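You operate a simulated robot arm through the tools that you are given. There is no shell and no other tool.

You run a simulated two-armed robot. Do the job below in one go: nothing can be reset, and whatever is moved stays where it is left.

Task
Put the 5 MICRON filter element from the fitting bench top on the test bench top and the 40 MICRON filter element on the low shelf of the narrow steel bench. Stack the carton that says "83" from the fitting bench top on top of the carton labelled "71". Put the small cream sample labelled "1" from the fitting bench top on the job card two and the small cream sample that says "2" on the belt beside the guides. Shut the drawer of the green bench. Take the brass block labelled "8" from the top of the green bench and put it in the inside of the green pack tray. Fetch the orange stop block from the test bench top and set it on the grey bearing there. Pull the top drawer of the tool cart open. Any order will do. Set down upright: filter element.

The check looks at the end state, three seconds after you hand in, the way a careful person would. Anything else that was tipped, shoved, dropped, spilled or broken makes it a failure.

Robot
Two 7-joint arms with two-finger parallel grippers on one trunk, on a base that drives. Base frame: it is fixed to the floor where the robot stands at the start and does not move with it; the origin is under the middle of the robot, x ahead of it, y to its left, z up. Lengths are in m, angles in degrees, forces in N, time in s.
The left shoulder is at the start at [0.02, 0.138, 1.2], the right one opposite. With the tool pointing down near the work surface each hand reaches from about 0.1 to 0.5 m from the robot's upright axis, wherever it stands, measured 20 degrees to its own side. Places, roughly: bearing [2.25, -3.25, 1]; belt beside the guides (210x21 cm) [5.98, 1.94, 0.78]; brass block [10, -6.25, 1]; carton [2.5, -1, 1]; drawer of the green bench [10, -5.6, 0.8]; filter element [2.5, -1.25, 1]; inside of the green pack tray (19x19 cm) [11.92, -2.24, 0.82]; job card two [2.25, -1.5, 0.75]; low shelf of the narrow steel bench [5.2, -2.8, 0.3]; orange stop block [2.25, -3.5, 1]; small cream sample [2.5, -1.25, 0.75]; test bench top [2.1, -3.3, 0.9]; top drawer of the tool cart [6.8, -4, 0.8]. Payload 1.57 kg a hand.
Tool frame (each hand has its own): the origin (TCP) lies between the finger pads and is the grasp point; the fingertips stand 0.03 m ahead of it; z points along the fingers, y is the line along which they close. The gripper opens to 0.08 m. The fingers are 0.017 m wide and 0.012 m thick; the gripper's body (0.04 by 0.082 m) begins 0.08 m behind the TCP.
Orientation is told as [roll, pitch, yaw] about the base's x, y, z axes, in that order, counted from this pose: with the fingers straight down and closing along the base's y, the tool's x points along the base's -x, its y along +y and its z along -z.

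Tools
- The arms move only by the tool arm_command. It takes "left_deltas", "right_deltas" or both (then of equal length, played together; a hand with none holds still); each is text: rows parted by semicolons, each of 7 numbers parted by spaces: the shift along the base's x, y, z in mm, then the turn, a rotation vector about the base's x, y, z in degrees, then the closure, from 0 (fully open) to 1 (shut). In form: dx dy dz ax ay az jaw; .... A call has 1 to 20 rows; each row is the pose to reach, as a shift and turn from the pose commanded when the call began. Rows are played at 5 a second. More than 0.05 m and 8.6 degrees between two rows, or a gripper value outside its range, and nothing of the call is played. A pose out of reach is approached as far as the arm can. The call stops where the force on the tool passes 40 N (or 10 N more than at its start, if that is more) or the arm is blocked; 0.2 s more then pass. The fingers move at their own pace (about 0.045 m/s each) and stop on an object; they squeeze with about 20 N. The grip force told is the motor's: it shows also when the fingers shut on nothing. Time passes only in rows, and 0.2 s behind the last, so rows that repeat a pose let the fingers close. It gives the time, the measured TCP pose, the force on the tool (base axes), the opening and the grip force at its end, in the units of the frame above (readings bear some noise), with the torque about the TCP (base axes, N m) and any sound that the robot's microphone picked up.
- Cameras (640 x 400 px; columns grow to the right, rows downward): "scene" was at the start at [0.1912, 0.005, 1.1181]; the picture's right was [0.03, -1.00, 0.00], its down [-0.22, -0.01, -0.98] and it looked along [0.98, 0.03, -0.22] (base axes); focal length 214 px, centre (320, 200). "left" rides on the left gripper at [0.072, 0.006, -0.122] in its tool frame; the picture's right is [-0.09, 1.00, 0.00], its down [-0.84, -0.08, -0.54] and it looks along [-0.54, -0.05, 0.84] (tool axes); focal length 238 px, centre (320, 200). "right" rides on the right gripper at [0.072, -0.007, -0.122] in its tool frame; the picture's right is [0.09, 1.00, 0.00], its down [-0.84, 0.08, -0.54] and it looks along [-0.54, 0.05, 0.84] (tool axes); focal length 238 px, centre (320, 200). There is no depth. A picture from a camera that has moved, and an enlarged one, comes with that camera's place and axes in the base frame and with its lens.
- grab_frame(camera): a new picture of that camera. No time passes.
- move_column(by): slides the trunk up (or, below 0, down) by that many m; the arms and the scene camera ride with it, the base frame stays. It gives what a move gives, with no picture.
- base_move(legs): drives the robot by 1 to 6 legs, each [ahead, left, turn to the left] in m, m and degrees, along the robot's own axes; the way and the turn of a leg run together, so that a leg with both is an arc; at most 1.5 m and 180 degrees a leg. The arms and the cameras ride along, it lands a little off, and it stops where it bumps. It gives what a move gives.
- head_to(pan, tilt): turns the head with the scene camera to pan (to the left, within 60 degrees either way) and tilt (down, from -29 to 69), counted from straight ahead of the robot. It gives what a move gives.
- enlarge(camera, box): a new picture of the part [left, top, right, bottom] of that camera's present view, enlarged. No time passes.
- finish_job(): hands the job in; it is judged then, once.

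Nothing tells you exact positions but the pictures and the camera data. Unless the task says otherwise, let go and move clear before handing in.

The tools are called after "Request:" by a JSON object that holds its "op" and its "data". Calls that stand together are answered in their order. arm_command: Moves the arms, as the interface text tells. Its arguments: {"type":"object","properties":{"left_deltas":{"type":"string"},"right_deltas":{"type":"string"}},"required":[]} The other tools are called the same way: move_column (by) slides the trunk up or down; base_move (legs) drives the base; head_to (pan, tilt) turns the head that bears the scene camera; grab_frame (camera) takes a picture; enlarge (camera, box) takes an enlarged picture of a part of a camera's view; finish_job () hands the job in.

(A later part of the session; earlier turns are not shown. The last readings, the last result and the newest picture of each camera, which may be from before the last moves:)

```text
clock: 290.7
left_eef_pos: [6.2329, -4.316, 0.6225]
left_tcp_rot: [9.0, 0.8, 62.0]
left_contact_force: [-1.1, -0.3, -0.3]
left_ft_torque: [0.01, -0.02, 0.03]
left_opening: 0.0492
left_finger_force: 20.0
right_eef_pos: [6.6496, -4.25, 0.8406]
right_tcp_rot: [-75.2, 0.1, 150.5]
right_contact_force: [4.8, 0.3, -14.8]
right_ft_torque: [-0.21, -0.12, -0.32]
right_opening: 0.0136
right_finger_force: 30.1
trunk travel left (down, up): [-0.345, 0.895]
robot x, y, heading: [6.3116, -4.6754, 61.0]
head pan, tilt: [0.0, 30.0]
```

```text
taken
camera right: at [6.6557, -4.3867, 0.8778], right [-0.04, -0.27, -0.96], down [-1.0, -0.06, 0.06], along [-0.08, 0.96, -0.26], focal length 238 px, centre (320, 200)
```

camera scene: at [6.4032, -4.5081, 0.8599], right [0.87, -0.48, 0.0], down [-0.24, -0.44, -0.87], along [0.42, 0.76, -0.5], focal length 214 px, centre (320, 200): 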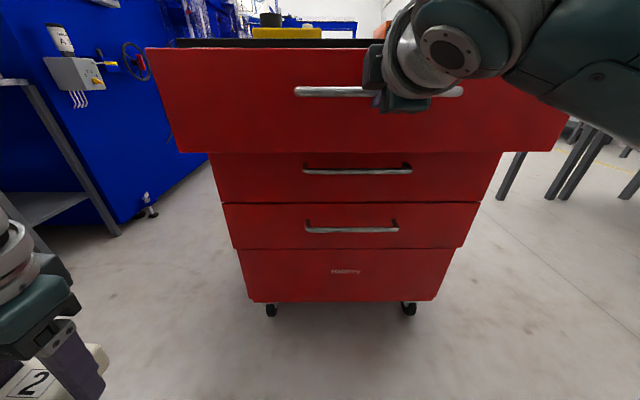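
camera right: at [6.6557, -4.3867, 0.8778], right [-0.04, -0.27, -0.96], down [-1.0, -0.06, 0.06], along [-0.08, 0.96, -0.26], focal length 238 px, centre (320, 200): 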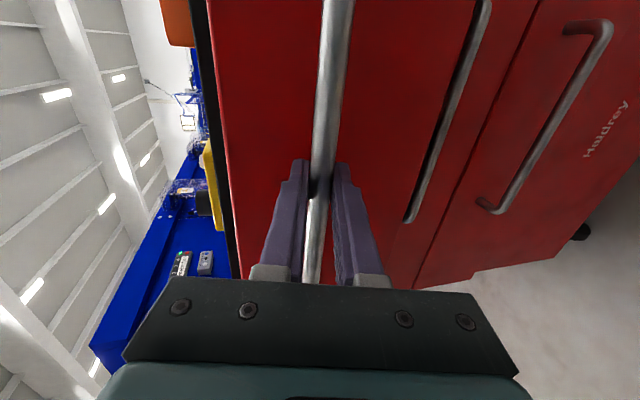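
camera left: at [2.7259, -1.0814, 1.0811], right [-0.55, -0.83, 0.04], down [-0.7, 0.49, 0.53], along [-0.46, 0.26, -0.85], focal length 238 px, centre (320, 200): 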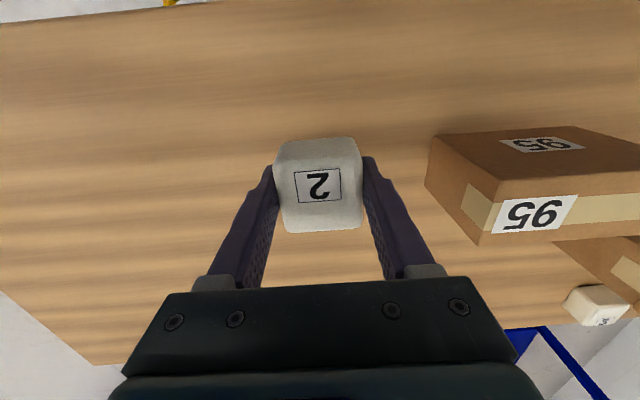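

The drawer slides out. I pull 17 cm more.

Request:
{"op": "base_move", "data": {"legs": [[-0.1, 0, 0]]}}

Request:
{"op": "base_move", "data": {"legs": [[-0.07, 0, 0]]}}

Request:
{"op": "grab_frame", "data": {"camera": "scene"}}

```text
clock: 291.9
left_eef_pos: [6.1846, -4.4027, 0.6235]
left_tcp_rot: [9.1, 0.9, 62.0]
left_contact_force: [-0.7, 0.1, 0.1]
left_ft_torque: [0.01, -0.01, 0.01]
left_opening: 0.0488
left_finger_force: 19.6
right_eef_pos: [6.6026, -4.3359, 0.841]
right_tcp_rot: [-75.2, 0.1, 150.5]
right_contact_force: [5.5, -0.9, -4.9]
right_ft_torque: [-0.15, -0.08, -0.27]
right_opening: 0.0137
right_finger_force: 30.2
trunk travel left (down, up): [-0.345, 0.895]
robot x, y, heading: [6.2597, -4.7635, 61.1]
head pan, tilt: [0.0, 30.0]
```

```text
clock: 292.9
left_eef_pos: [6.1508, -4.4634, 0.6233]
left_tcp_rot: [9.1, 0.8, 62.1]
left_contact_force: [0.1, -0.2, -0.5]
left_ft_torque: [0.02, 0.01, 0.01]
left_opening: 0.0492
left_finger_force: 19.7
right_eef_pos: [6.5689, -4.3974, 0.8399]
right_tcp_rot: [-75.2, 0.2, 150.4]
right_contact_force: [6.4, -0.2, 0.0]
right_ft_torque: [-0.14, -0.1, -0.3]
right_opening: 0.0136
right_finger_force: 30.6
trunk travel left (down, up): [-0.345, 0.895]
robot x, y, heading: [6.2314, -4.8227, 61.1]
head pan, tilt: [0.0, 30.0]
```

```text
taken
camera scene: at [6.3221, -4.6555, 0.8603], right [0.87, -0.48, 0.0], down [-0.24, -0.44, -0.87], along [0.42, 0.76, -0.5], focal length 214 px, centre (320, 200)
```

scene: 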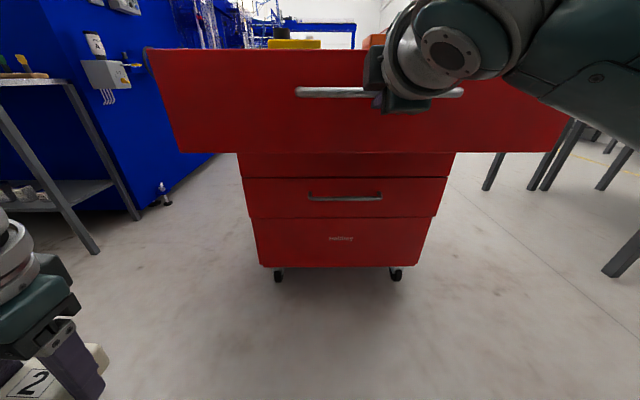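

The cart itself hasn't moved and the drawer is out ≈26 cm. A workbench is behind me, so I pull the last few centimetres with the arm.

Request:
{"op": "arm_command", "data": {"right_deltas": "-10 -17 0 0 0 0 1; -19 -35 0 0 0 0 1; -29 -52 0 0 0 0 1; -29 -52 0 0 0 0 1"}}

Request:
{"op": "grab_frame", "data": {"camera": "right"}}

```text
clock: 293.9
left_eef_pos: [6.1508, -4.4645, 0.6236]
left_tcp_rot: [9.3, 0.9, 61.9]
left_contact_force: [-0.2, -0.8, 1.0]
left_ft_torque: [-0.05, 0.06, 0.01]
left_opening: 0.0489
left_finger_force: 19.9
right_eef_pos: [6.5399, -4.4511, 0.8401]
right_tcp_rot: [-75.2, 0.2, 150.2]
right_contact_force: [5.4, -4.5, 1.6]
right_ft_torque: [-0.14, -0.23, -0.87]
right_opening: 0.0135
right_finger_force: 30.2
trunk travel left (down, up): [-0.345, 0.895]
robot x, y, heading: [6.2312, -4.8261, 61.0]
head pan, tilt: [0.0, 30.0]
```

```text
taken
camera right: at [6.5462, -4.5877, 0.878], right [-0.04, -0.27, -0.96], down [-1.0, -0.06, 0.06], along [-0.07, 0.96, -0.26], focal length 238 px, centre (320, 200)
```

right: 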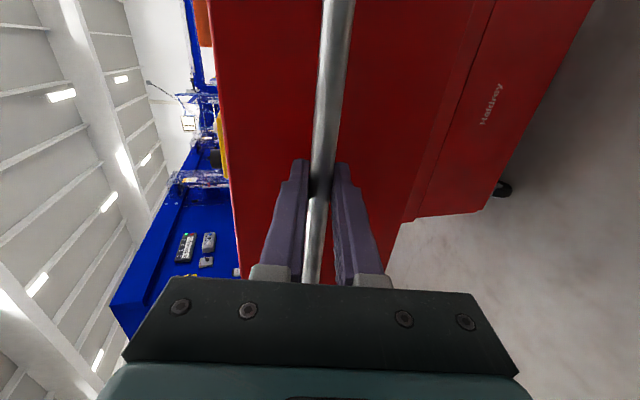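

The drawer is out about 33 cm. I release and withdraw the hand.

Request:
{"op": "arm_command", "data": {"right_deltas": "0 0 0 0 0 0 0.5; 0 0 0 0 0 0 0; 0 0 0 0 0 0 0; 0 0 0 0 0 0 0; -9 -17 5 0 0 0 0; -19 -34 10 0 0 0 0; -33 -60 18 0 0 0 0; -47 -85 25 0 0 0 0"}}

Request:
{"op": "grab_frame", "data": {"camera": "right"}}

Request:
{"op": "grab_frame", "data": {"camera": "scene"}}

```text
clock: 295.7
left_eef_pos: [6.1494, -4.4638, 0.624]
left_tcp_rot: [9.2, 0.9, 62.0]
left_contact_force: [-0.1, 0.5, -0.3]
left_ft_torque: [0.01, 0.02, 0.01]
left_opening: 0.0489
left_finger_force: 20.3
right_eef_pos: [6.509, -4.5356, 0.874]
right_tcp_rot: [-76.1, -0.3, 147.3]
right_contact_force: [0.4, -1.1, -0.3]
right_ft_torque: [-0.01, 0.03, -0.02]
right_opening: 0.08
right_finger_force: 0.1
trunk travel left (down, up): [-0.345, 0.895]
robot x, y, heading: [6.2308, -4.8243, 60.9]
head pan, tilt: [0.0, 30.0]
```

```text
taken
camera right: at [6.5082, -4.6725, 0.9082], right [-0.06, -0.25, -0.97], down [-1.0, -0.01, 0.06], along [-0.02, 0.97, -0.25], focal length 238 px, centre (320, 200)
```

right: 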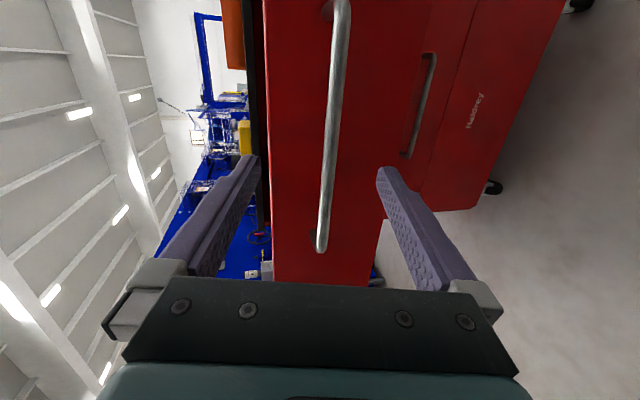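

```text
taken
camera scene: at [6.324, -4.6584, 0.8569], right [0.85, -0.53, 0.0], down [-0.28, -0.45, -0.85], along [0.45, 0.72, -0.53], focal length 214 px, centre (320, 200)
```

scene: 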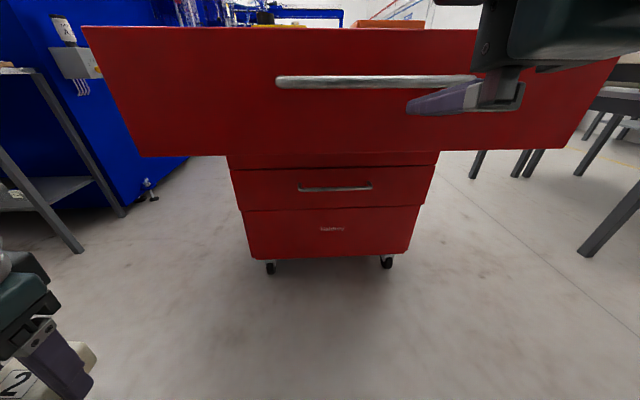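

The top drawer is open. I straighten the right hand again and raise the trunk to look for the way to the green bench.

Request:
{"op": "arm_command", "data": {"right_deltas": "0 -3 -10 -6.6 3.6 0 0; 0 -6 -20 -13.2 7.3 0 0; 0 -9 -30 -19.7 10.9 0 0; 0 -10 -40 -26.2 14.6 0 0; 0 -10 -50 -32.8 18.2 0 0; 0 -10 -60 -39.4 21.8 0 0; 0 -10 -70 -45.9 25.5 0 0; 0 -10 -80 -52.5 29.1 0 0; 0 -10 -90 -59 32.8 0 0; 0 -10 -100 -65.6 36.4 0 0"}}

Request:
{"op": "arm_command", "data": {"right_deltas": "0 0 0 0 0 -8.3 0; 0 0 0 0 0 -16.6 0; 0 0 0 0 0 -25 0; 0 0 0 0 0 -33.2 0; 0 0 0 0 0 -41.5 0; 0 0 0 0 0 -49.8 0; 0 0 0 0 0 -58 0; 0 0 0 0 0 -66.4 0; 0 0 0 0 0 -74.7 0; 0 0 0 0 0 -83 0; 0 0 0 0 0 -87 0"}}

Request:
{"op": "move_column", "data": {"by": 0.4}}

Request:
{"op": "head_to", "data": {"pan": -55, "tilt": 20}}

Request:
{"op": "grab_frame", "data": {"camera": "scene"}}

```text
clock: 297.9
left_eef_pos: [6.1503, -4.4612, 0.6248]
left_tcp_rot: [9.1, 0.8, 62.0]
left_contact_force: [0.3, 0.2, -0.3]
left_ft_torque: [0.0, 0.01, 0.02]
left_opening: 0.0489
left_finger_force: 20.4
right_eef_pos: [6.5135, -4.4852, 0.7395]
right_tcp_rot: [-0.2, 0.5, 150.8]
right_contact_force: [-0.1, -0.1, 0.2]
right_ft_torque: [0.01, 0.04, 0.03]
right_opening: 0.0799
right_finger_force: 0.1
right hand out of reach, approached as far as the arm can: row 5, 6, 7, 8, 9, 10
trunk travel left (down, up): [-0.345, 0.895]
robot x, y, heading: [6.2297, -4.827, 60.9]
head pan, tilt: [0.0, 30.0]
```

```text
clock: 300.3
left_eef_pos: [6.1491, -4.4618, 0.623]
left_tcp_rot: [9.2, 0.8, 62.0]
left_contact_force: [-0.7, 0.0, -0.1]
left_ft_torque: [0.04, 0.01, 0.01]
left_opening: 0.049
left_finger_force: 19.5
right_eef_pos: [6.5137, -4.4879, 0.741]
right_tcp_rot: [-0.2, 0.6, 63.7]
right_contact_force: [0.6, -0.2, 0.8]
right_ft_torque: [0.0, 0.01, 0.01]
right_opening: 0.0802
right_finger_force: 0.0
trunk travel left (down, up): [-0.345, 0.895]
robot x, y, heading: [6.2312, -4.8218, 60.8]
head pan, tilt: [0.0, 30.0]
```

```text
clock: 304.1
left_eef_pos: [6.1498, -4.4631, 1.0255]
left_tcp_rot: [9.2, 0.9, 62.0]
left_contact_force: [0.0, -0.1, -0.4]
left_ft_torque: [0.01, -0.03, 0.02]
left_opening: 0.0491
left_finger_force: 20.0
right_eef_pos: [6.5145, -4.4885, 1.141]
right_tcp_rot: [-0.2, 0.7, 63.9]
right_contact_force: [0.2, -0.3, 0.0]
right_ft_torque: [0.01, 0.0, -0.02]
right_opening: 0.0797
right_finger_force: 0.1
trunk travel left (down, up): [-0.745, 0.495]
robot x, y, heading: [6.2297, -4.8214, 60.9]
head pan, tilt: [0.0, 30.0]
```

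```text
clock: 305.4
left_eef_pos: [6.1499, -4.4632, 1.0239]
left_tcp_rot: [9.2, 0.9, 61.9]
left_contact_force: [-0.7, -0.2, -0.2]
left_ft_torque: [0.0, 0.01, -0.05]
left_opening: 0.0492
left_finger_force: 20.3
right_eef_pos: [6.5201, -4.4893, 1.14]
right_tcp_rot: [-0.4, 0.6, 63.3]
right_contact_force: [-0.3, -0.4, 0.4]
right_ft_torque: [0.02, -0.02, 0.02]
right_opening: 0.08
right_finger_force: 0.0
trunk travel left (down, up): [-0.745, 0.495]
robot x, y, heading: [6.2306, -4.8252, 61.1]
head pan, tilt: [-55.0, 20.0]
```

```text
taken
camera scene: at [6.3255, -4.6557, 1.2702], right [0.85, -0.52, 0.0], down [-0.21, -0.34, -0.92], along [0.48, 0.78, -0.4], focal length 214 px, centre (320, 200)
```

scene: 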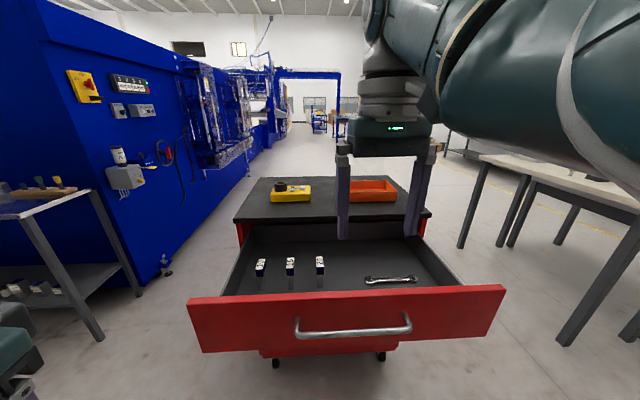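

The drawer is well open. The right arm blocks the head, so I sidestep right along the aisle and turn east to look.

Request:
{"op": "base_move", "data": {"legs": [[0, -0.65, 0], [0, 0, -65]]}}

Request:
{"op": "arm_command", "data": {"right_deltas": "8 -20 -30 0 0 0 0; 16 -40 -60 0 0 0 0; 24 -60 -90 0 0 0 0; 24 -60 -120 0 0 0 0"}}

Request:
{"op": "head_to", "data": {"pan": 0, "tilt": 15}}

Request:
{"op": "grab_frame", "data": {"camera": "scene"}}

```text
clock: 311.8
left_eef_pos: [7.0936, -4.9128, 1.0247]
left_tcp_rot: [9.2, 0.8, -2.6]
left_contact_force: [0.1, 1.2, 0.4]
left_ft_torque: [0.01, 0.0, 0.0]
left_opening: 0.049
left_finger_force: 20.2
right_eef_pos: [7.2288, -5.259, 1.139]
right_tcp_rot: [-0.5, 0.6, -1.4]
right_contact_force: [0.0, 0.2, -0.1]
right_ft_torque: [0.01, 0.02, -0.02]
right_opening: 0.08
right_finger_force: 0.0
trunk travel left (down, up): [-0.745, 0.495]
robot x, y, heading: [6.8006, -5.1446, -3.6]
head pan, tilt: [-55.0, 20.0]
```

```text
clock: 312.8
left_eef_pos: [7.0931, -4.9121, 1.0236]
left_tcp_rot: [9.3, 0.9, -2.6]
left_contact_force: [-0.9, -0.4, -0.4]
left_ft_torque: [-0.01, -0.04, 0.01]
left_opening: 0.0489
left_finger_force: 20.5
right_eef_pos: [7.2487, -5.3191, 1.0209]
right_tcp_rot: [-0.4, 0.4, -1.4]
right_contact_force: [-0.6, -0.2, -0.1]
right_ft_torque: [-0.03, 0.0, 0.0]
right_opening: 0.08
right_finger_force: 0.0
right hand out of reach, approached as far as the arm can: row 4
trunk travel left (down, up): [-0.745, 0.495]
robot x, y, heading: [6.7999, -5.1401, -3.8]
head pan, tilt: [-55.0, 20.0]
```

```text
clock: 314.1
left_eef_pos: [7.0923, -4.9135, 1.0243]
left_tcp_rot: [9.2, 0.8, -2.6]
left_contact_force: [0.5, 0.1, 0.2]
left_ft_torque: [0.0, 0.01, 0.05]
left_opening: 0.0488
left_finger_force: 19.9
right_eef_pos: [7.2481, -5.3186, 1.0213]
right_tcp_rot: [-0.6, 0.6, -1.4]
right_contact_force: [0.0, 0.4, -0.5]
right_ft_torque: [-0.03, 0.0, 0.02]
right_opening: 0.0803
right_finger_force: 0.0
trunk travel left (down, up): [-0.745, 0.495]
robot x, y, heading: [6.7996, -5.1403, -3.8]
head pan, tilt: [0.0, 15.0]
```

```text
taken
camera scene: at [6.9927, -5.1501, 1.2844], right [-0.06, -1.0, 0.0], down [-0.26, 0.02, -0.97], along [0.96, -0.06, -0.26], focal length 214 px, centre (320, 200)
```

scene: 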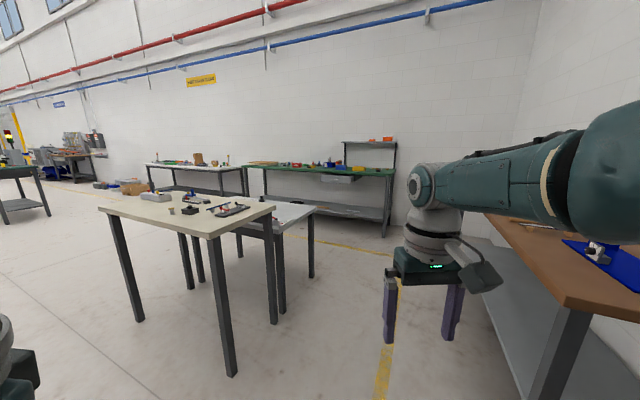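

I see the green-topped bench with an open drawer at the far end, past a cream bench. I drive down the aisle (heading ≈ -29°) toward it.

Request:
{"op": "base_move", "data": {"legs": [[0, 0, -25], [0, 0.28, 0], [1.0, 0, 0], [0.7, 0, 0]]}}

Request:
{"op": "grab_frame", "data": {"camera": "scene"}}

```text
clock: 325.5
left_eef_pos: [8.7913, -5.6285, 1.0245]
left_tcp_rot: [9.3, 0.9, -27.7]
left_contact_force: [0.2, 0.4, 1.0]
left_ft_torque: [0.02, 0.0, 0.04]
left_opening: 0.0491
left_finger_force: 19.8
right_eef_pos: [8.7573, -6.063, 1.0227]
right_tcp_rot: [-0.6, 0.5, -26.4]
right_contact_force: [0.4, -0.5, 0.2]
right_ft_torque: [-0.01, -0.01, -0.03]
right_opening: 0.0798
right_finger_force: 0.0
trunk travel left (down, up): [-0.745, 0.495]
robot x, y, heading: [8.426, -5.7156, -28.6]
head pan, tilt: [0.0, 15.0]
```

```text
taken
camera scene: at [8.597, -5.8017, 1.2844], right [-0.48, -0.88, 0.0], down [-0.23, 0.12, -0.97], along [0.85, -0.46, -0.26], focal length 214 px, centre (320, 200)
```

scene: 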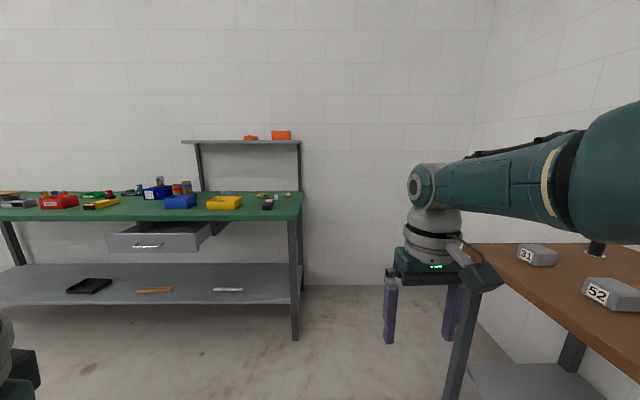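

Request:
{"op": "enlarge", "data": {"camera": "scene", "box": [90, 170, 310, 300]}}

Request:
{"op": "enlarge", "data": {"camera": "scene", "box": [200, 170, 310, 230]}}

```text
2.91 times, centred on (200, 235) of scene
camera zoom: at [8.597, -5.8017, 1.2844], right [-0.48, -0.88, 0.0], down [-0.23, 0.12, -0.97], along [0.85, -0.46, -0.26], focal length 624 px, centre (669, 98)
```

zoom: 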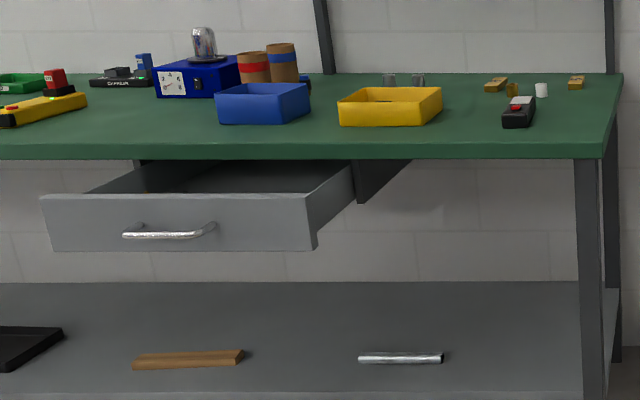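

```text
5.82 times, centred on (255, 200) of scene
camera zoom: at [8.597, -5.8017, 1.2844], right [-0.48, -0.88, 0.0], down [-0.23, 0.12, -0.97], along [0.85, -0.46, -0.26], focal length 1248 px, centre (698, 200)
```

zoom: 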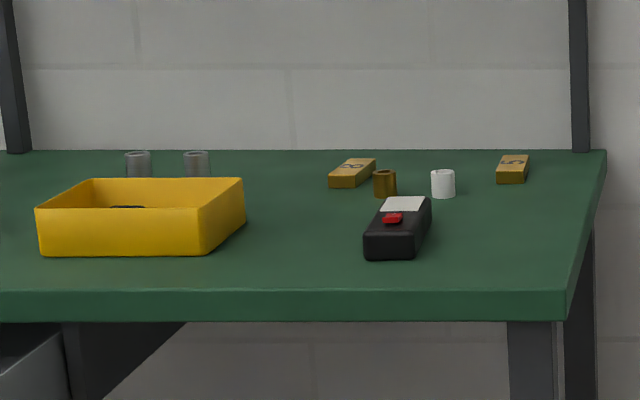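

The brass blocks are at the back right of the green bench ("8" left, another at right); the drawer is open at left. First I go in front of the drawer.

Request:
{"op": "base_move", "data": {"legs": [[0.35, 0.78, 0]]}}

Request:
{"op": "head_to", "data": {"pan": 0, "tilt": 35}}

Request:
{"op": "grab_frame", "data": {"camera": "scene"}}

Request:
{"op": "grab_frame", "data": {"camera": "right"}}

```text
clock: 330.1
left_eef_pos: [9.4698, -5.1105, 1.0238]
left_tcp_rot: [9.1, 0.9, -27.5]
left_contact_force: [0.0, 0.2, 0.4]
left_ft_torque: [0.02, -0.05, 0.03]
left_opening: 0.0493
left_finger_force: 19.5
right_eef_pos: [9.438, -5.5434, 1.0208]
right_tcp_rot: [-0.5, 0.6, -26.2]
right_contact_force: [-1.5, 0.0, -0.2]
right_ft_torque: [0.0, 0.0, 0.04]
right_opening: 0.0801
right_finger_force: 0.2
trunk travel left (down, up): [-0.745, 0.495]
robot x, y, heading: [9.1093, -5.1975, -28.7]
head pan, tilt: [0.0, 15.0]
```

```text
clock: 330.9
left_eef_pos: [9.4696, -5.1112, 1.0241]
left_tcp_rot: [9.3, 1.0, -27.5]
left_contact_force: [0.3, 0.5, -0.2]
left_ft_torque: [0.01, -0.06, 0.03]
left_opening: 0.0489
left_finger_force: 20.0
right_eef_pos: [9.4384, -5.5445, 1.022]
right_tcp_rot: [-0.5, 0.6, -26.2]
right_contact_force: [-1.3, -1.4, 0.8]
right_ft_torque: [0.0, 0.01, -0.01]
right_opening: 0.08
right_finger_force: 0.1
trunk travel left (down, up): [-0.745, 0.495]
robot x, y, heading: [9.107, -5.1945, -28.6]
head pan, tilt: [0.0, 35.0]
```

```text
taken
camera scene: at [9.2719, -5.2819, 1.2525], right [-0.48, -0.88, 0.0], down [-0.5, 0.27, -0.82], along [0.72, -0.39, -0.57], focal length 214 px, centre (320, 200)
```

scene: 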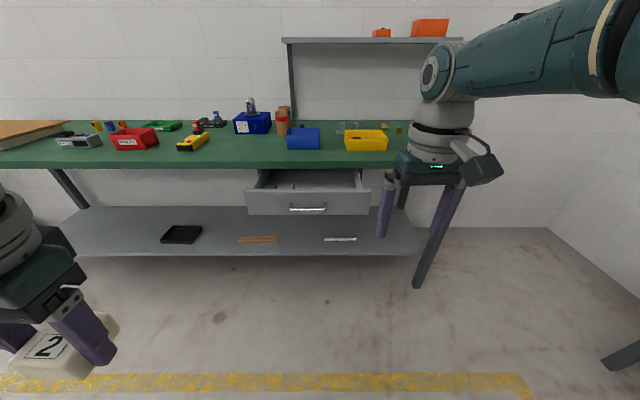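

```text
taken
camera right: at [9.3736, -5.5181, 1.143], right [0.36, 0.93, -0.01], down [0.79, -0.3, 0.53], along [0.49, -0.2, -0.85], focal length 238 px, centre (320, 200)
```

right: 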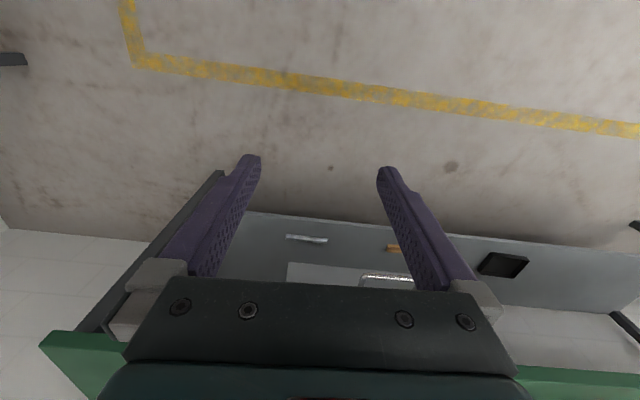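

The drawer front spans about z 0.76–0.87 and sticks out ≈19 cm. I lower the trunk here, then point the closed right hand forward to push the drawer face.

Request:
{"op": "move_column", "data": {"by": -0.39}}

Request:
{"op": "arm_command", "data": {"right_deltas": "-6 9 18 -3.6 -6.6 0 1; -12 18 36 -7.2 -13.2 0 1; -19 27 54 -10.8 -19.8 0 1; -25 36 72 -14.4 -26.3 0 1; -31 45 90 -18 -32.9 0 1; -37 55 108 -21.5 -39.5 0 1; -43 64 126 -25.1 -46.1 0 1; -50 73 144 -28.7 -52.7 0 1; -56 82 162 -32.3 -59.3 0 1; -62 91 175 -35.9 -65.85 0 1; -62 91 175 -35.9 -65.85 0 1"}}

Request:
{"op": "grab_frame", "data": {"camera": "right"}}

Request:
{"op": "grab_frame", "data": {"camera": "scene"}}

```text
clock: 334.6
left_eef_pos: [9.4694, -5.1091, 0.6345]
left_tcp_rot: [9.4, 0.9, -27.6]
left_contact_force: [-1.7, -0.6, -0.7]
left_ft_torque: [-0.01, 0.0, 0.0]
left_opening: 0.0488
left_finger_force: 20.4
right_eef_pos: [9.438, -5.5444, 0.6304]
right_tcp_rot: [-0.5, 0.6, -26.3]
right_contact_force: [-0.8, 0.0, -0.1]
right_ft_torque: [0.03, 0.02, 0.01]
right_opening: 0.08
right_finger_force: 0.1
trunk travel left (down, up): [-0.355, 0.885]
robot x, y, heading: [9.1097, -5.1943, -28.3]
head pan, tilt: [0.0, 35.0]
```

```text
clock: 336.9
left_eef_pos: [9.4704, -5.1118, 0.6349]
left_tcp_rot: [9.3, 0.9, -27.5]
left_contact_force: [0.7, 0.0, -1.0]
left_ft_torque: [0.01, 0.04, 0.02]
left_opening: 0.049
left_finger_force: 20.0
right_eef_pos: [9.5065, -5.5482, 0.5942]
right_tcp_rot: [-31.8, -74.0, -4.0]
right_contact_force: [0.9, -0.2, 0.7]
right_ft_torque: [0.03, 0.02, -0.02]
right_opening: 0.0001
right_finger_force: 20.1
right hand out of reach, approached as far as the arm can: row 1, 2, 3, 4, 5, 6, 7, 8, 9, 10, 11
trunk travel left (down, up): [-0.355, 0.885]
robot x, y, heading: [9.1064, -5.1943, -28.4]
head pan, tilt: [0.0, 35.0]
stopped in row 11 (right hand): the arm was blocked; the commanded pose is now the measured one
```

```text
taken
camera right: at [9.3901, -5.4811, 0.5535], right [0.54, 0.81, -0.23], down [-0.15, 0.36, 0.92], along [0.83, -0.46, 0.32], focal length 238 px, centre (320, 200)
```

right: 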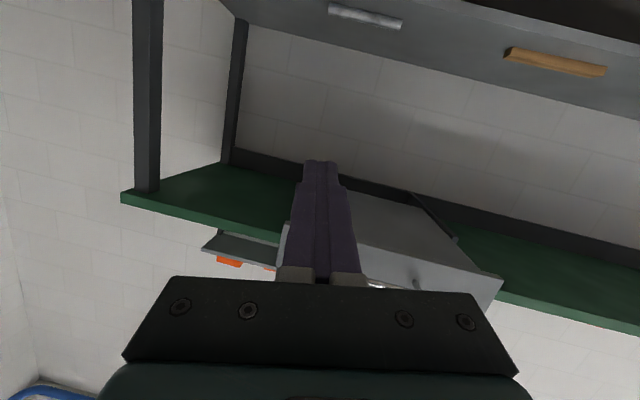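

```text
taken
camera scene: at [9.2673, -5.2805, 0.8487], right [-0.49, -0.87, 0.0], down [-0.61, 0.34, -0.72], along [0.62, -0.35, -0.7], focal length 214 px, centre (320, 200)
```

scene: 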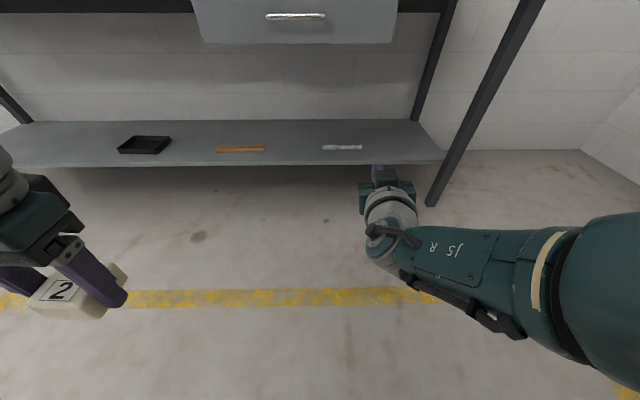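

The hand points forward but ended low. I try raising it from here.

Request:
{"op": "arm_command", "data": {"right_deltas": "-5 3 40 0 0 0 1; -10 6 80 0 0 0 1; -15 9 120 0 0 0 1; -20 12 160 0 0 0 1; -25 15 205 0 0 0 1; -25 15 205 0 0 0 1"}}

Request:
{"op": "grab_frame", "data": {"camera": "right"}}

Request:
{"op": "grab_frame", "data": {"camera": "scene"}}

```text
clock: 338.3
left_eef_pos: [9.4693, -5.1121, 0.6339]
left_tcp_rot: [9.2, 0.7, -27.6]
left_contact_force: [0.8, -0.3, -0.4]
left_ft_torque: [0.07, -0.02, 0.01]
left_opening: 0.0489
left_finger_force: 19.8
right_eef_pos: [9.48, -5.5348, 0.7893]
right_tcp_rot: [-32.1, -72.6, -3.9]
right_contact_force: [-1.7, 0.1, 9.1]
right_ft_torque: [0.54, 0.6, 0.13]
right_opening: 0.0
right_finger_force: 20.6
right hand out of reach, approached as far as the arm can: row 1, 2, 3
trunk travel left (down, up): [-0.355, 0.885]
robot x, y, heading: [9.1072, -5.1955, -28.7]
head pan, tilt: [0.0, 35.0]
```

```text
taken
camera right: at [9.3627, -5.4685, 0.7517], right [0.53, 0.81, -0.25], down [-0.12, 0.36, 0.92], along [0.84, -0.46, 0.29], focal length 238 px, centre (320, 200)
```

right: 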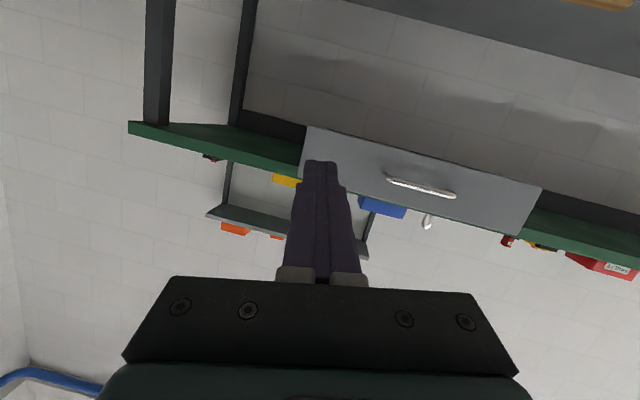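

```text
taken
camera scene: at [9.2719, -5.2837, 0.8627], right [-0.48, -0.88, 0.0], down [-0.5, 0.27, -0.82], along [0.72, -0.39, -0.57], focal length 214 px, centre (320, 200)
```

scene: 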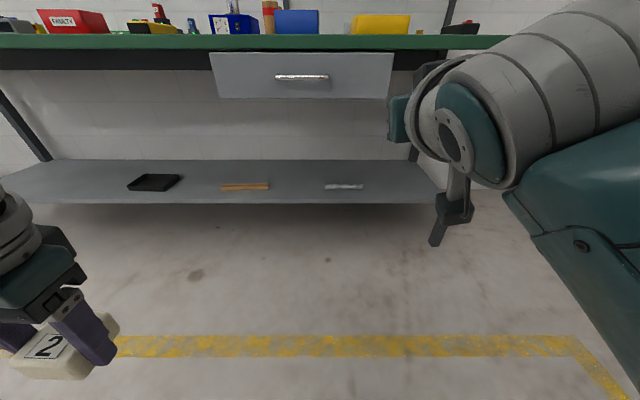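

The hand now points forward at about the drawer's height. I shift it 5 cm left and 3 cm up, then drive forward until just before the face.

Request:
{"op": "arm_command", "data": {"right_deltas": "12 22 14 0 0 0 1; 24 44 28 0 0 0 1; 24 44 28 0 0 0 1"}}

Request:
{"op": "base_move", "data": {"legs": [[0.22, 0, 0]]}}

Request:
{"op": "grab_frame", "data": {"camera": "right"}}

Request:
{"op": "grab_frame", "data": {"camera": "scene"}}

```text
clock: 339.1
left_eef_pos: [9.4682, -5.11, 0.6347]
left_tcp_rot: [9.3, 0.9, -27.4]
left_contact_force: [-0.3, -0.3, -0.8]
left_ft_torque: [0.02, -0.01, -0.02]
left_opening: 0.0492
left_finger_force: 19.6
right_eef_pos: [9.4994, -5.4989, 0.8236]
right_tcp_rot: [-38.5, -73.1, 1.7]
right_contact_force: [-0.1, 0.6, 0.8]
right_ft_torque: [-0.01, 0.01, -0.03]
right_opening: 0.0002
right_finger_force: 20.2
trunk travel left (down, up): [-0.355, 0.885]
robot x, y, heading: [9.1089, -5.1955, -28.5]
head pan, tilt: [0.0, 35.0]
```

```text
clock: 340.8
left_eef_pos: [9.6607, -5.2144, 0.6339]
left_tcp_rot: [9.2, 0.8, -27.4]
left_contact_force: [0.0, 0.2, 0.3]
left_ft_torque: [0.04, 0.03, 0.0]
left_opening: 0.0491
left_finger_force: 20.2
right_eef_pos: [9.6921, -5.6036, 0.8236]
right_tcp_rot: [-38.1, -73.3, 1.2]
right_contact_force: [0.5, 0.3, -0.5]
right_ft_torque: [0.04, 0.02, 0.0]
right_opening: 0.0002
right_finger_force: 19.8
trunk travel left (down, up): [-0.355, 0.885]
robot x, y, heading: [9.3009, -5.2991, -28.6]
head pan, tilt: [0.0, 35.0]
```

```text
taken
camera right: at [9.5757, -5.5372, 0.7827], right [0.54, 0.8, -0.27], down [-0.13, 0.39, 0.91], along [0.83, -0.46, 0.32], focal length 238 px, centre (320, 200)
```

right: 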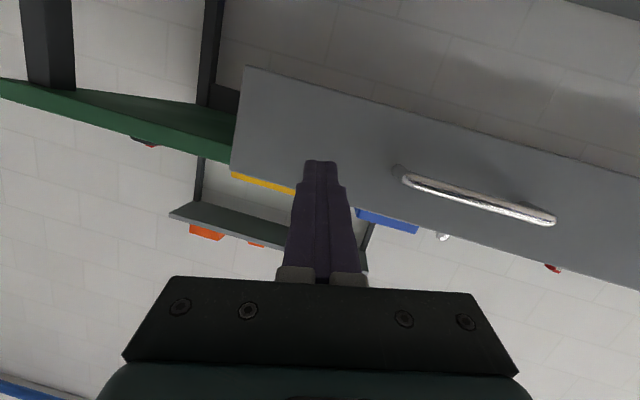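

```text
taken
camera scene: at [9.4644, -5.3867, 0.8624], right [-0.48, -0.88, 0.0], down [-0.5, 0.27, -0.82], along [0.72, -0.39, -0.57], focal length 214 px, centre (320, 200)
```

scene: 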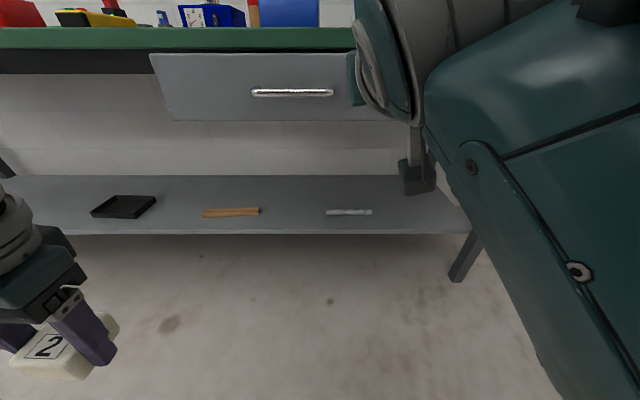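

Aligned right of the handle. I push by driving forward in steps.

Request:
{"op": "base_move", "data": {"legs": [[0.1, 0, 0]]}}

Request:
{"op": "base_move", "data": {"legs": [[0.08, 0, 0]]}}

Request:
{"op": "grab_frame", "data": {"camera": "scene"}}

Request:
{"op": "grab_frame", "data": {"camera": "right"}}

```text
clock: 342.0
left_eef_pos: [9.7482, -5.262, 0.634]
left_tcp_rot: [9.4, 0.9, -27.5]
left_contact_force: [0.7, -0.9, -0.9]
left_ft_torque: [0.01, 0.01, 0.03]
left_opening: 0.0491
left_finger_force: 20.4
right_eef_pos: [9.7781, -5.6551, 0.8223]
right_tcp_rot: [-39.8, -73.1, 2.8]
right_contact_force: [0.2, -0.5, 0.0]
right_ft_torque: [-0.01, 0.0, -0.02]
right_opening: 0.0
right_finger_force: 19.9
trunk travel left (down, up): [-0.355, 0.885]
robot x, y, heading: [9.3878, -5.3469, -28.3]
head pan, tilt: [0.0, 35.0]
```

```text
clock: 343.0
left_eef_pos: [9.8178, -5.2994, 0.6344]
left_tcp_rot: [9.3, 0.8, -27.3]
left_contact_force: [-0.6, -0.1, -1.1]
left_ft_torque: [-0.02, 0.02, 0.01]
left_opening: 0.049
left_finger_force: 19.7
right_eef_pos: [9.849, -5.6926, 0.822]
right_tcp_rot: [-40.2, -73.1, 3.2]
right_contact_force: [0.9, 0.4, -0.1]
right_ft_torque: [-0.02, -0.02, 0.01]
right_opening: 0.0
right_finger_force: 20.3
trunk travel left (down, up): [-0.355, 0.885]
robot x, y, heading: [9.4584, -5.3823, -28.5]
head pan, tilt: [0.0, 35.0]
```

```text
taken
camera scene: at [9.6211, -5.4717, 0.8625], right [-0.48, -0.88, 0.0], down [-0.5, 0.27, -0.82], along [0.72, -0.39, -0.57], focal length 214 px, centre (320, 200)
```

scene: 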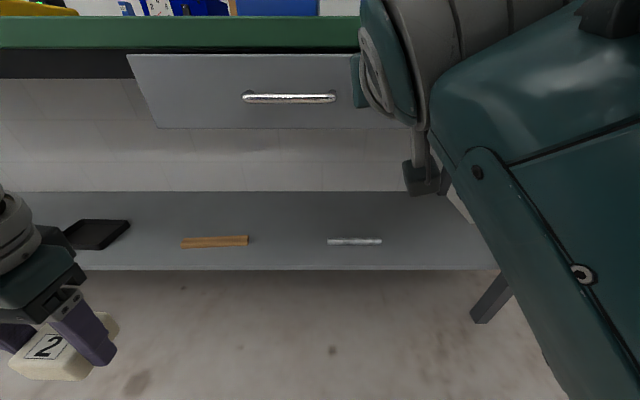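

```text
taken
camera right: at [9.7313, -5.6259, 0.7816], right [0.55, 0.79, -0.28], down [-0.12, 0.4, 0.91], along [0.83, -0.46, 0.32], focal length 238 px, centre (320, 200)
```

right: 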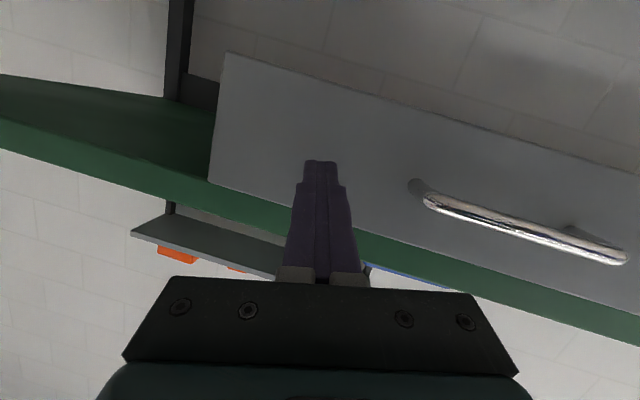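

The drawer slides in. I continue with smaller steps.

Request:
{"op": "base_move", "data": {"legs": [[0.04, 0, 0]]}}

Request:
{"op": "base_move", "data": {"legs": [[0.025, 0, 0]]}}

Request:
{"op": "grab_frame", "data": {"camera": "scene"}}

Request:
{"op": "grab_frame", "data": {"camera": "right"}}

```text
clock: 343.9
left_eef_pos: [9.8537, -5.3186, 0.6347]
left_tcp_rot: [9.2, 0.9, -27.4]
left_contact_force: [0.4, 1.0, -0.4]
left_ft_torque: [0.03, -0.01, 0.0]
left_opening: 0.0486
left_finger_force: 20.3
right_eef_pos: [9.8847, -5.7124, 0.8224]
right_tcp_rot: [-40.6, -72.8, 3.4]
right_contact_force: [0.1, 0.6, -0.1]
right_ft_torque: [-0.01, 0.02, 0.0]
right_opening: 0.0
right_finger_force: 20.7
trunk travel left (down, up): [-0.355, 0.885]
robot x, y, heading: [9.4919, -5.4047, -28.7]
head pan, tilt: [0.0, 35.0]
```

```text
clock: 344.7
left_eef_pos: [9.86, -5.3217, 0.6318]
left_tcp_rot: [9.3, 1.3, -27.5]
left_contact_force: [0.0, 0.2, -0.2]
left_ft_torque: [0.04, 0.02, 0.02]
left_opening: 0.0489
left_finger_force: 19.6
right_eef_pos: [9.8875, -5.7157, 0.8194]
right_tcp_rot: [-40.2, -72.5, 2.9]
right_contact_force: [-17.8, 10.9, 0.8]
right_ft_torque: [0.05, -0.03, 0.16]
right_opening: 0.0
right_finger_force: 20.0
trunk travel left (down, up): [-0.355, 0.885]
robot x, y, heading: [9.5049, -5.4134, -28.6]
head pan, tilt: [0.0, 35.0]
stopped in leg 1: the force on the tool passed its limit at 80 N (the readings are from after the stop); the commanded pose is now the measured one
```

```text
taken
camera scene: at [9.6631, -5.4942, 0.8615], right [-0.48, -0.88, 0.0], down [-0.51, 0.28, -0.82], along [0.72, -0.39, -0.58], focal length 214 px, centre (320, 200)
```

scene: 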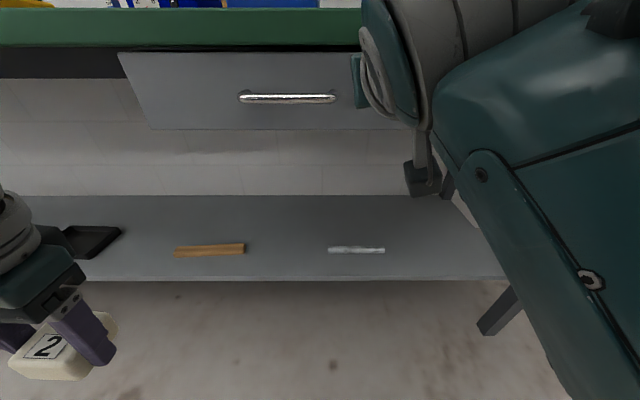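

```text
taken
camera right: at [9.7713, -5.6482, 0.78], right [0.55, 0.79, -0.28], down [-0.12, 0.4, 0.91], along [0.83, -0.46, 0.31], focal length 238 px, centre (320, 200)
```

right: 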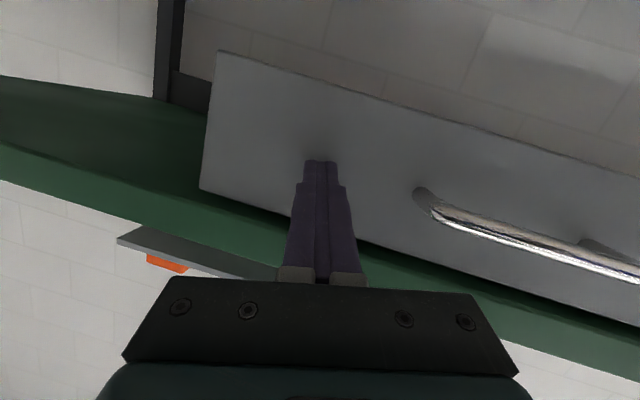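

The drawer hit its stop, so it should be shut. I back away and check.

Request:
{"op": "base_move", "data": {"legs": [[-0.35, 0, 0]]}}

Request:
{"op": "grab_frame", "data": {"camera": "scene"}}

```text
clock: 347.0
left_eef_pos: [9.5569, -5.1574, 0.6329]
left_tcp_rot: [9.4, 0.9, -27.5]
left_contact_force: [-0.5, 0.4, 0.3]
left_ft_torque: [-0.01, -0.01, -0.04]
left_opening: 0.0489
left_finger_force: 19.6
right_eef_pos: [9.5845, -5.5506, 0.8229]
right_tcp_rot: [-40.7, -72.7, 3.5]
right_contact_force: [-0.5, 0.0, 0.4]
right_ft_torque: [0.01, -0.03, -0.03]
right_opening: 0.0
right_finger_force: 20.0
trunk travel left (down, up): [-0.355, 0.885]
robot x, y, heading: [9.198, -5.241, -28.4]
head pan, tilt: [0.0, 35.0]
```

```text
taken
camera scene: at [9.3594, -5.3297, 0.8624], right [-0.48, -0.88, 0.0], down [-0.5, 0.27, -0.82], along [0.72, -0.39, -0.57], focal length 214 px, centre (320, 200)
```

scene: 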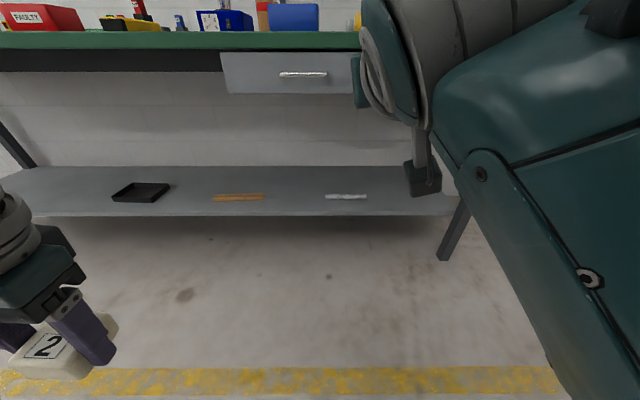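

The drawer is flush: shut. Next the brass block "8". I raise the trunk, re-orient the right hand to a clean 45° forward tilt and drive nearer to its spot.

Request:
{"op": "move_column", "data": {"by": 0.3}}

Request:
{"op": "arm_command", "data": {"right_deltas": "-4 2 0 5.2 4.2 0.84 1; -8 4 0 10.4 8.4 1.68 1; -12 6 0 15.6 12.6 2.5 0.5; -16 8 0 20.8 16.8 3.4 0; -20 10 0 26.06 20.97 4.2 0; -20 10 0 26.06 20.97 4.2 0"}}

Request:
{"op": "base_move", "data": {"legs": [[0, -0.21, 0], [0.4, 0, 0]]}}

Request:
{"op": "head_to", "data": {"pan": -10, "tilt": 30}}

Request:
{"op": "grab_frame", "data": {"camera": "scene"}}

Request:
{"op": "grab_frame", "data": {"camera": "right"}}

```text
clock: 350.0
left_eef_pos: [9.5564, -5.1584, 0.9335]
left_tcp_rot: [9.4, 0.9, -27.6]
left_contact_force: [-0.2, -0.4, -0.9]
left_ft_torque: [0.0, 0.01, -0.01]
left_opening: 0.0489
left_finger_force: 20.4
right_eef_pos: [9.584, -5.5513, 1.1225]
right_tcp_rot: [-40.9, -72.8, 3.5]
right_contact_force: [0.9, -0.7, 0.3]
right_ft_torque: [0.01, -0.02, 0.02]
right_opening: 0.0
right_finger_force: 19.5
trunk travel left (down, up): [-0.655, 0.585]
robot x, y, heading: [9.1974, -5.2413, -28.5]
head pan, tilt: [0.0, 35.0]
```

```text
clock: 351.4
left_eef_pos: [9.5573, -5.1571, 0.9342]
left_tcp_rot: [9.3, 0.8, -27.7]
left_contact_force: [-0.1, 0.9, -0.7]
left_ft_torque: [-0.02, 0.01, -0.02]
left_opening: 0.0491
left_finger_force: 20.0
right_eef_pos: [9.56, -5.5566, 1.1202]
right_tcp_rot: [-3.1, -45.0, -27.5]
right_contact_force: [0.2, 0.1, -0.1]
right_ft_torque: [-0.02, -0.02, -0.01]
right_opening: 0.0798
right_finger_force: 0.1
trunk travel left (down, up): [-0.655, 0.585]
robot x, y, heading: [9.1978, -5.2413, -28.6]
head pan, tilt: [0.0, 35.0]
```

```text
clock: 355.1
left_eef_pos: [9.8059, -5.5322, 0.9341]
left_tcp_rot: [9.3, 0.9, -27.3]
left_contact_force: [-0.1, -0.5, 0.2]
left_ft_torque: [-0.01, 0.0, 0.05]
left_opening: 0.0485
left_finger_force: 20.0
right_eef_pos: [9.8101, -5.9297, 1.1198]
right_tcp_rot: [-2.8, -45.1, -27.7]
right_contact_force: [-0.1, 0.2, -0.3]
right_ft_torque: [0.02, 0.01, 0.01]
right_opening: 0.0799
right_finger_force: 0.0
trunk travel left (down, up): [-0.655, 0.585]
robot x, y, heading: [9.4408, -5.6198, -28.8]
head pan, tilt: [0.0, 35.0]
```

```text
clock: 355.9
left_eef_pos: [9.8062, -5.532, 0.9334]
left_tcp_rot: [9.3, 0.9, -27.4]
left_contact_force: [0.2, 0.9, 0.2]
left_ft_torque: [0.04, 0.0, 0.01]
left_opening: 0.0489
left_finger_force: 20.1
right_eef_pos: [9.8089, -5.9349, 1.1201]
right_tcp_rot: [-3.6, -45.1, -27.5]
right_contact_force: [0.3, 0.1, 0.3]
right_ft_torque: [-0.03, 0.02, -0.01]
right_opening: 0.0801
right_finger_force: 0.0
trunk travel left (down, up): [-0.655, 0.585]
robot x, y, heading: [9.4456, -5.6181, -28.2]
head pan, tilt: [-10.0, 30.0]
```

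```text
taken
camera scene: at [9.6036, -5.7166, 1.1692], right [-0.6, -0.8, 0.0], down [-0.41, 0.3, -0.86], along [0.69, -0.51, -0.51], focal length 214 px, centre (320, 200)
```

scene: 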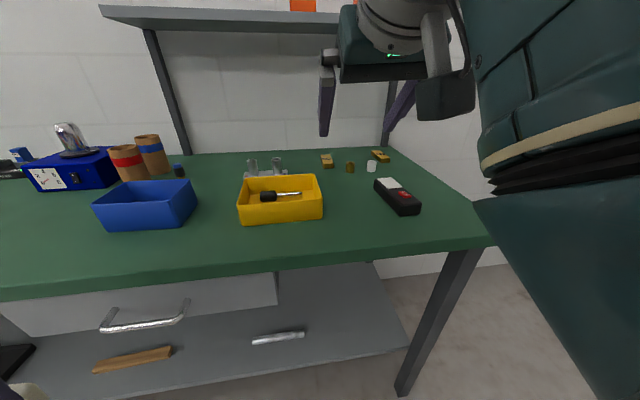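

```text
taken
camera right: at [9.6881, -5.8709, 1.1535], right [0.44, 0.89, -0.11], down [0.24, 0.0, 0.97], along [0.87, -0.45, -0.21], focal length 238 px, centre (320, 200)
```

right: 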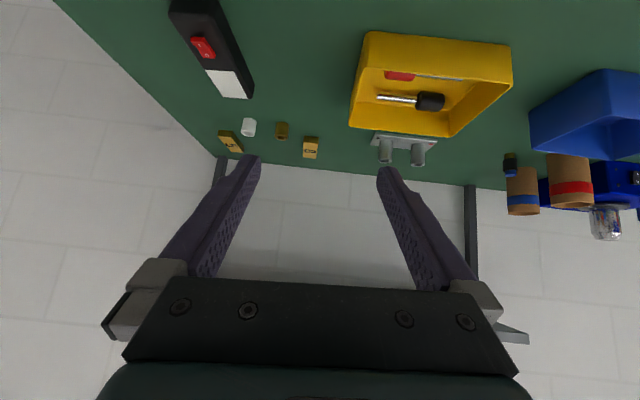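

Request:
{"op": "enlarge", "data": {"camera": "right", "box": [200, 90, 360, 190]}}

Request:
{"op": "enlarge", "data": {"camera": "scene", "box": [300, 130, 420, 210]}}

```text
4.00 times, centred on (280, 140) of right
camera zoom: at [9.6881, -5.8709, 1.1535], right [0.44, 0.89, -0.11], down [0.24, 0.0, 0.97], along [0.87, -0.45, -0.21], focal length 953 px, centre (480, 440)
```

zoom: 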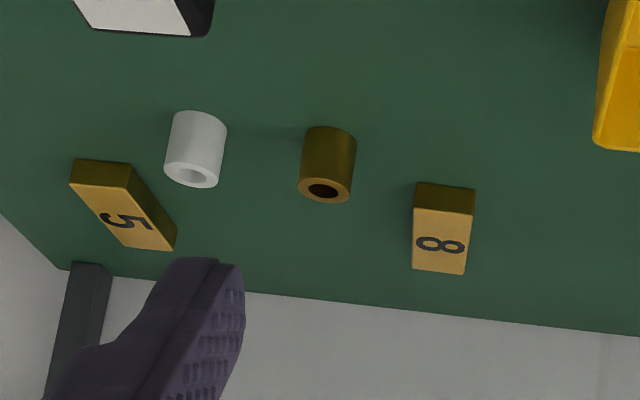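

```text
5.00 times, centred on (360, 170) of scene
camera zoom: at [9.6036, -5.7166, 1.1692], right [-0.6, -0.8, 0.0], down [-0.41, 0.3, -0.86], along [0.69, -0.51, -0.51], focal length 1072 px, centre (120, 350)
```

zoom: 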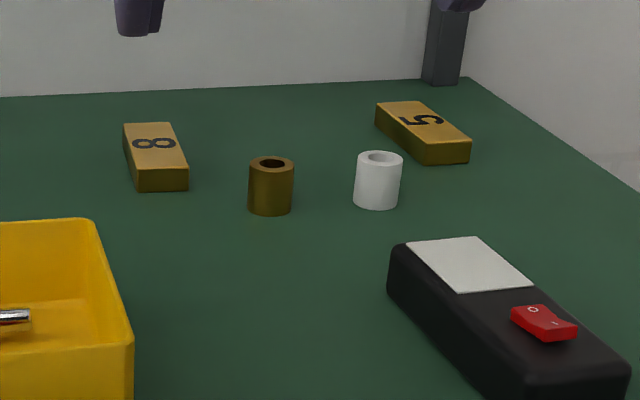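

Block "8" is at about (10.163,-6.16), top z≈0.911, long axis along my heading. Before going closer I raise the left hand so sample 2 clears the bench items.

Request:
{"op": "arm_command", "data": {"left_deltas": "0 0 30 0 0 0 1; 0 0 60 0 0 0 1; 0 0 90 0 0 0 1; 0 0 120 0 0 0 1; 0 0 150 0 0 0 1"}}

Request:
{"op": "grab_frame", "data": {"camera": "left"}}

```text
clock: 357.1
left_eef_pos: [9.8714, -5.4938, 1.0536]
left_tcp_rot: [9.1, 1.1, -27.5]
left_contact_force: [0.1, -0.8, -0.3]
left_ft_torque: [-0.02, -0.03, 0.01]
left_opening: 0.0491
left_finger_force: 19.6
left hand out of reach, approached as far as the arm can: row 1, 2, 3, 4, 5
right_eef_pos: [9.8086, -5.9337, 1.1182]
right_tcp_rot: [-3.6, -45.2, -27.4]
right_contact_force: [0.2, -1.2, -0.3]
right_ft_torque: [-0.02, 0.0, 0.01]
right_opening: 0.0799
right_finger_force: 0.1
trunk travel left (down, up): [-0.655, 0.585]
robot x, y, heading: [9.4453, -5.6184, -28.4]
head pan, tilt: [-10.0, 30.0]
```

```text
taken
camera left: at [9.8042, -5.4741, 1.1769], right [0.54, 0.83, 0.16], down [0.68, -0.53, 0.51], along [0.5, -0.17, -0.85], focal length 238 px, centre (320, 200)
```

left: 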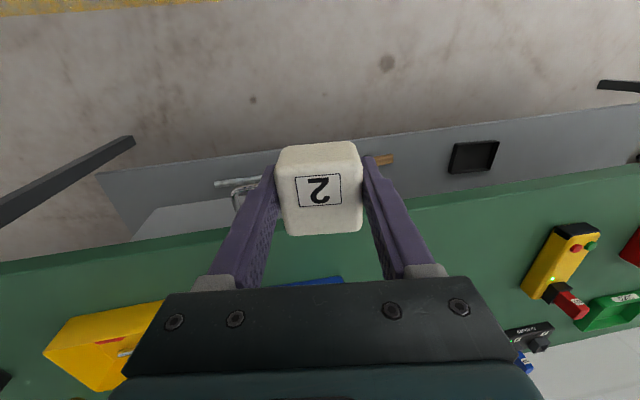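

Left hand is now safely high. I drive forward 0.33 m.

Request:
{"op": "base_move", "data": {"legs": [[0.2, 0, 0], [0.12, 0, 0]]}}

Request:
{"op": "grab_frame", "data": {"camera": "right"}}

Request:
{"op": "grab_frame", "data": {"camera": "scene"}}

```text
clock: 359.5
left_eef_pos: [10.1531, -5.6458, 1.055]
left_tcp_rot: [9.3, 0.8, -27.5]
left_contact_force: [-0.6, 0.3, -0.8]
left_ft_torque: [0.0, -0.02, -0.01]
left_opening: 0.0489
left_finger_force: 19.4
right_eef_pos: [10.0893, -6.0879, 1.1193]
right_tcp_rot: [-3.6, -45.1, -27.5]
right_contact_force: [-0.5, -0.5, -0.4]
right_ft_torque: [0.04, -0.01, -0.01]
right_opening: 0.0801
right_finger_force: 0.1
trunk travel left (down, up): [-0.655, 0.585]
robot x, y, heading: [9.728, -5.7709, -28.2]
head pan, tilt: [-10.0, 30.0]
```

```text
taken
camera right: at [9.9697, -6.0237, 1.1533], right [0.44, 0.89, -0.11], down [0.24, 0.0, 0.97], along [0.87, -0.45, -0.21], focal length 238 px, centre (320, 200)
```

right: 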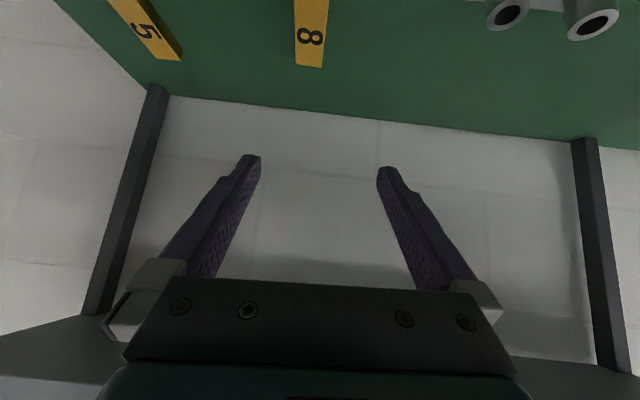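

```text
taken
camera scene: at [9.8852, -5.8698, 1.1698], right [-0.6, -0.8, 0.0], down [-0.4, 0.3, -0.86], along [0.69, -0.52, -0.5], focal length 214 px, centre (320, 200)
```

scene: 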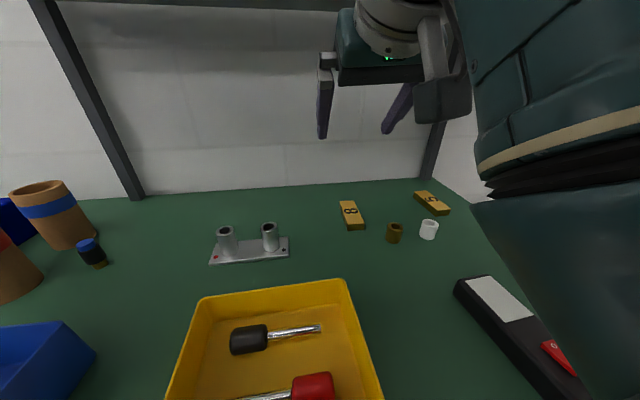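

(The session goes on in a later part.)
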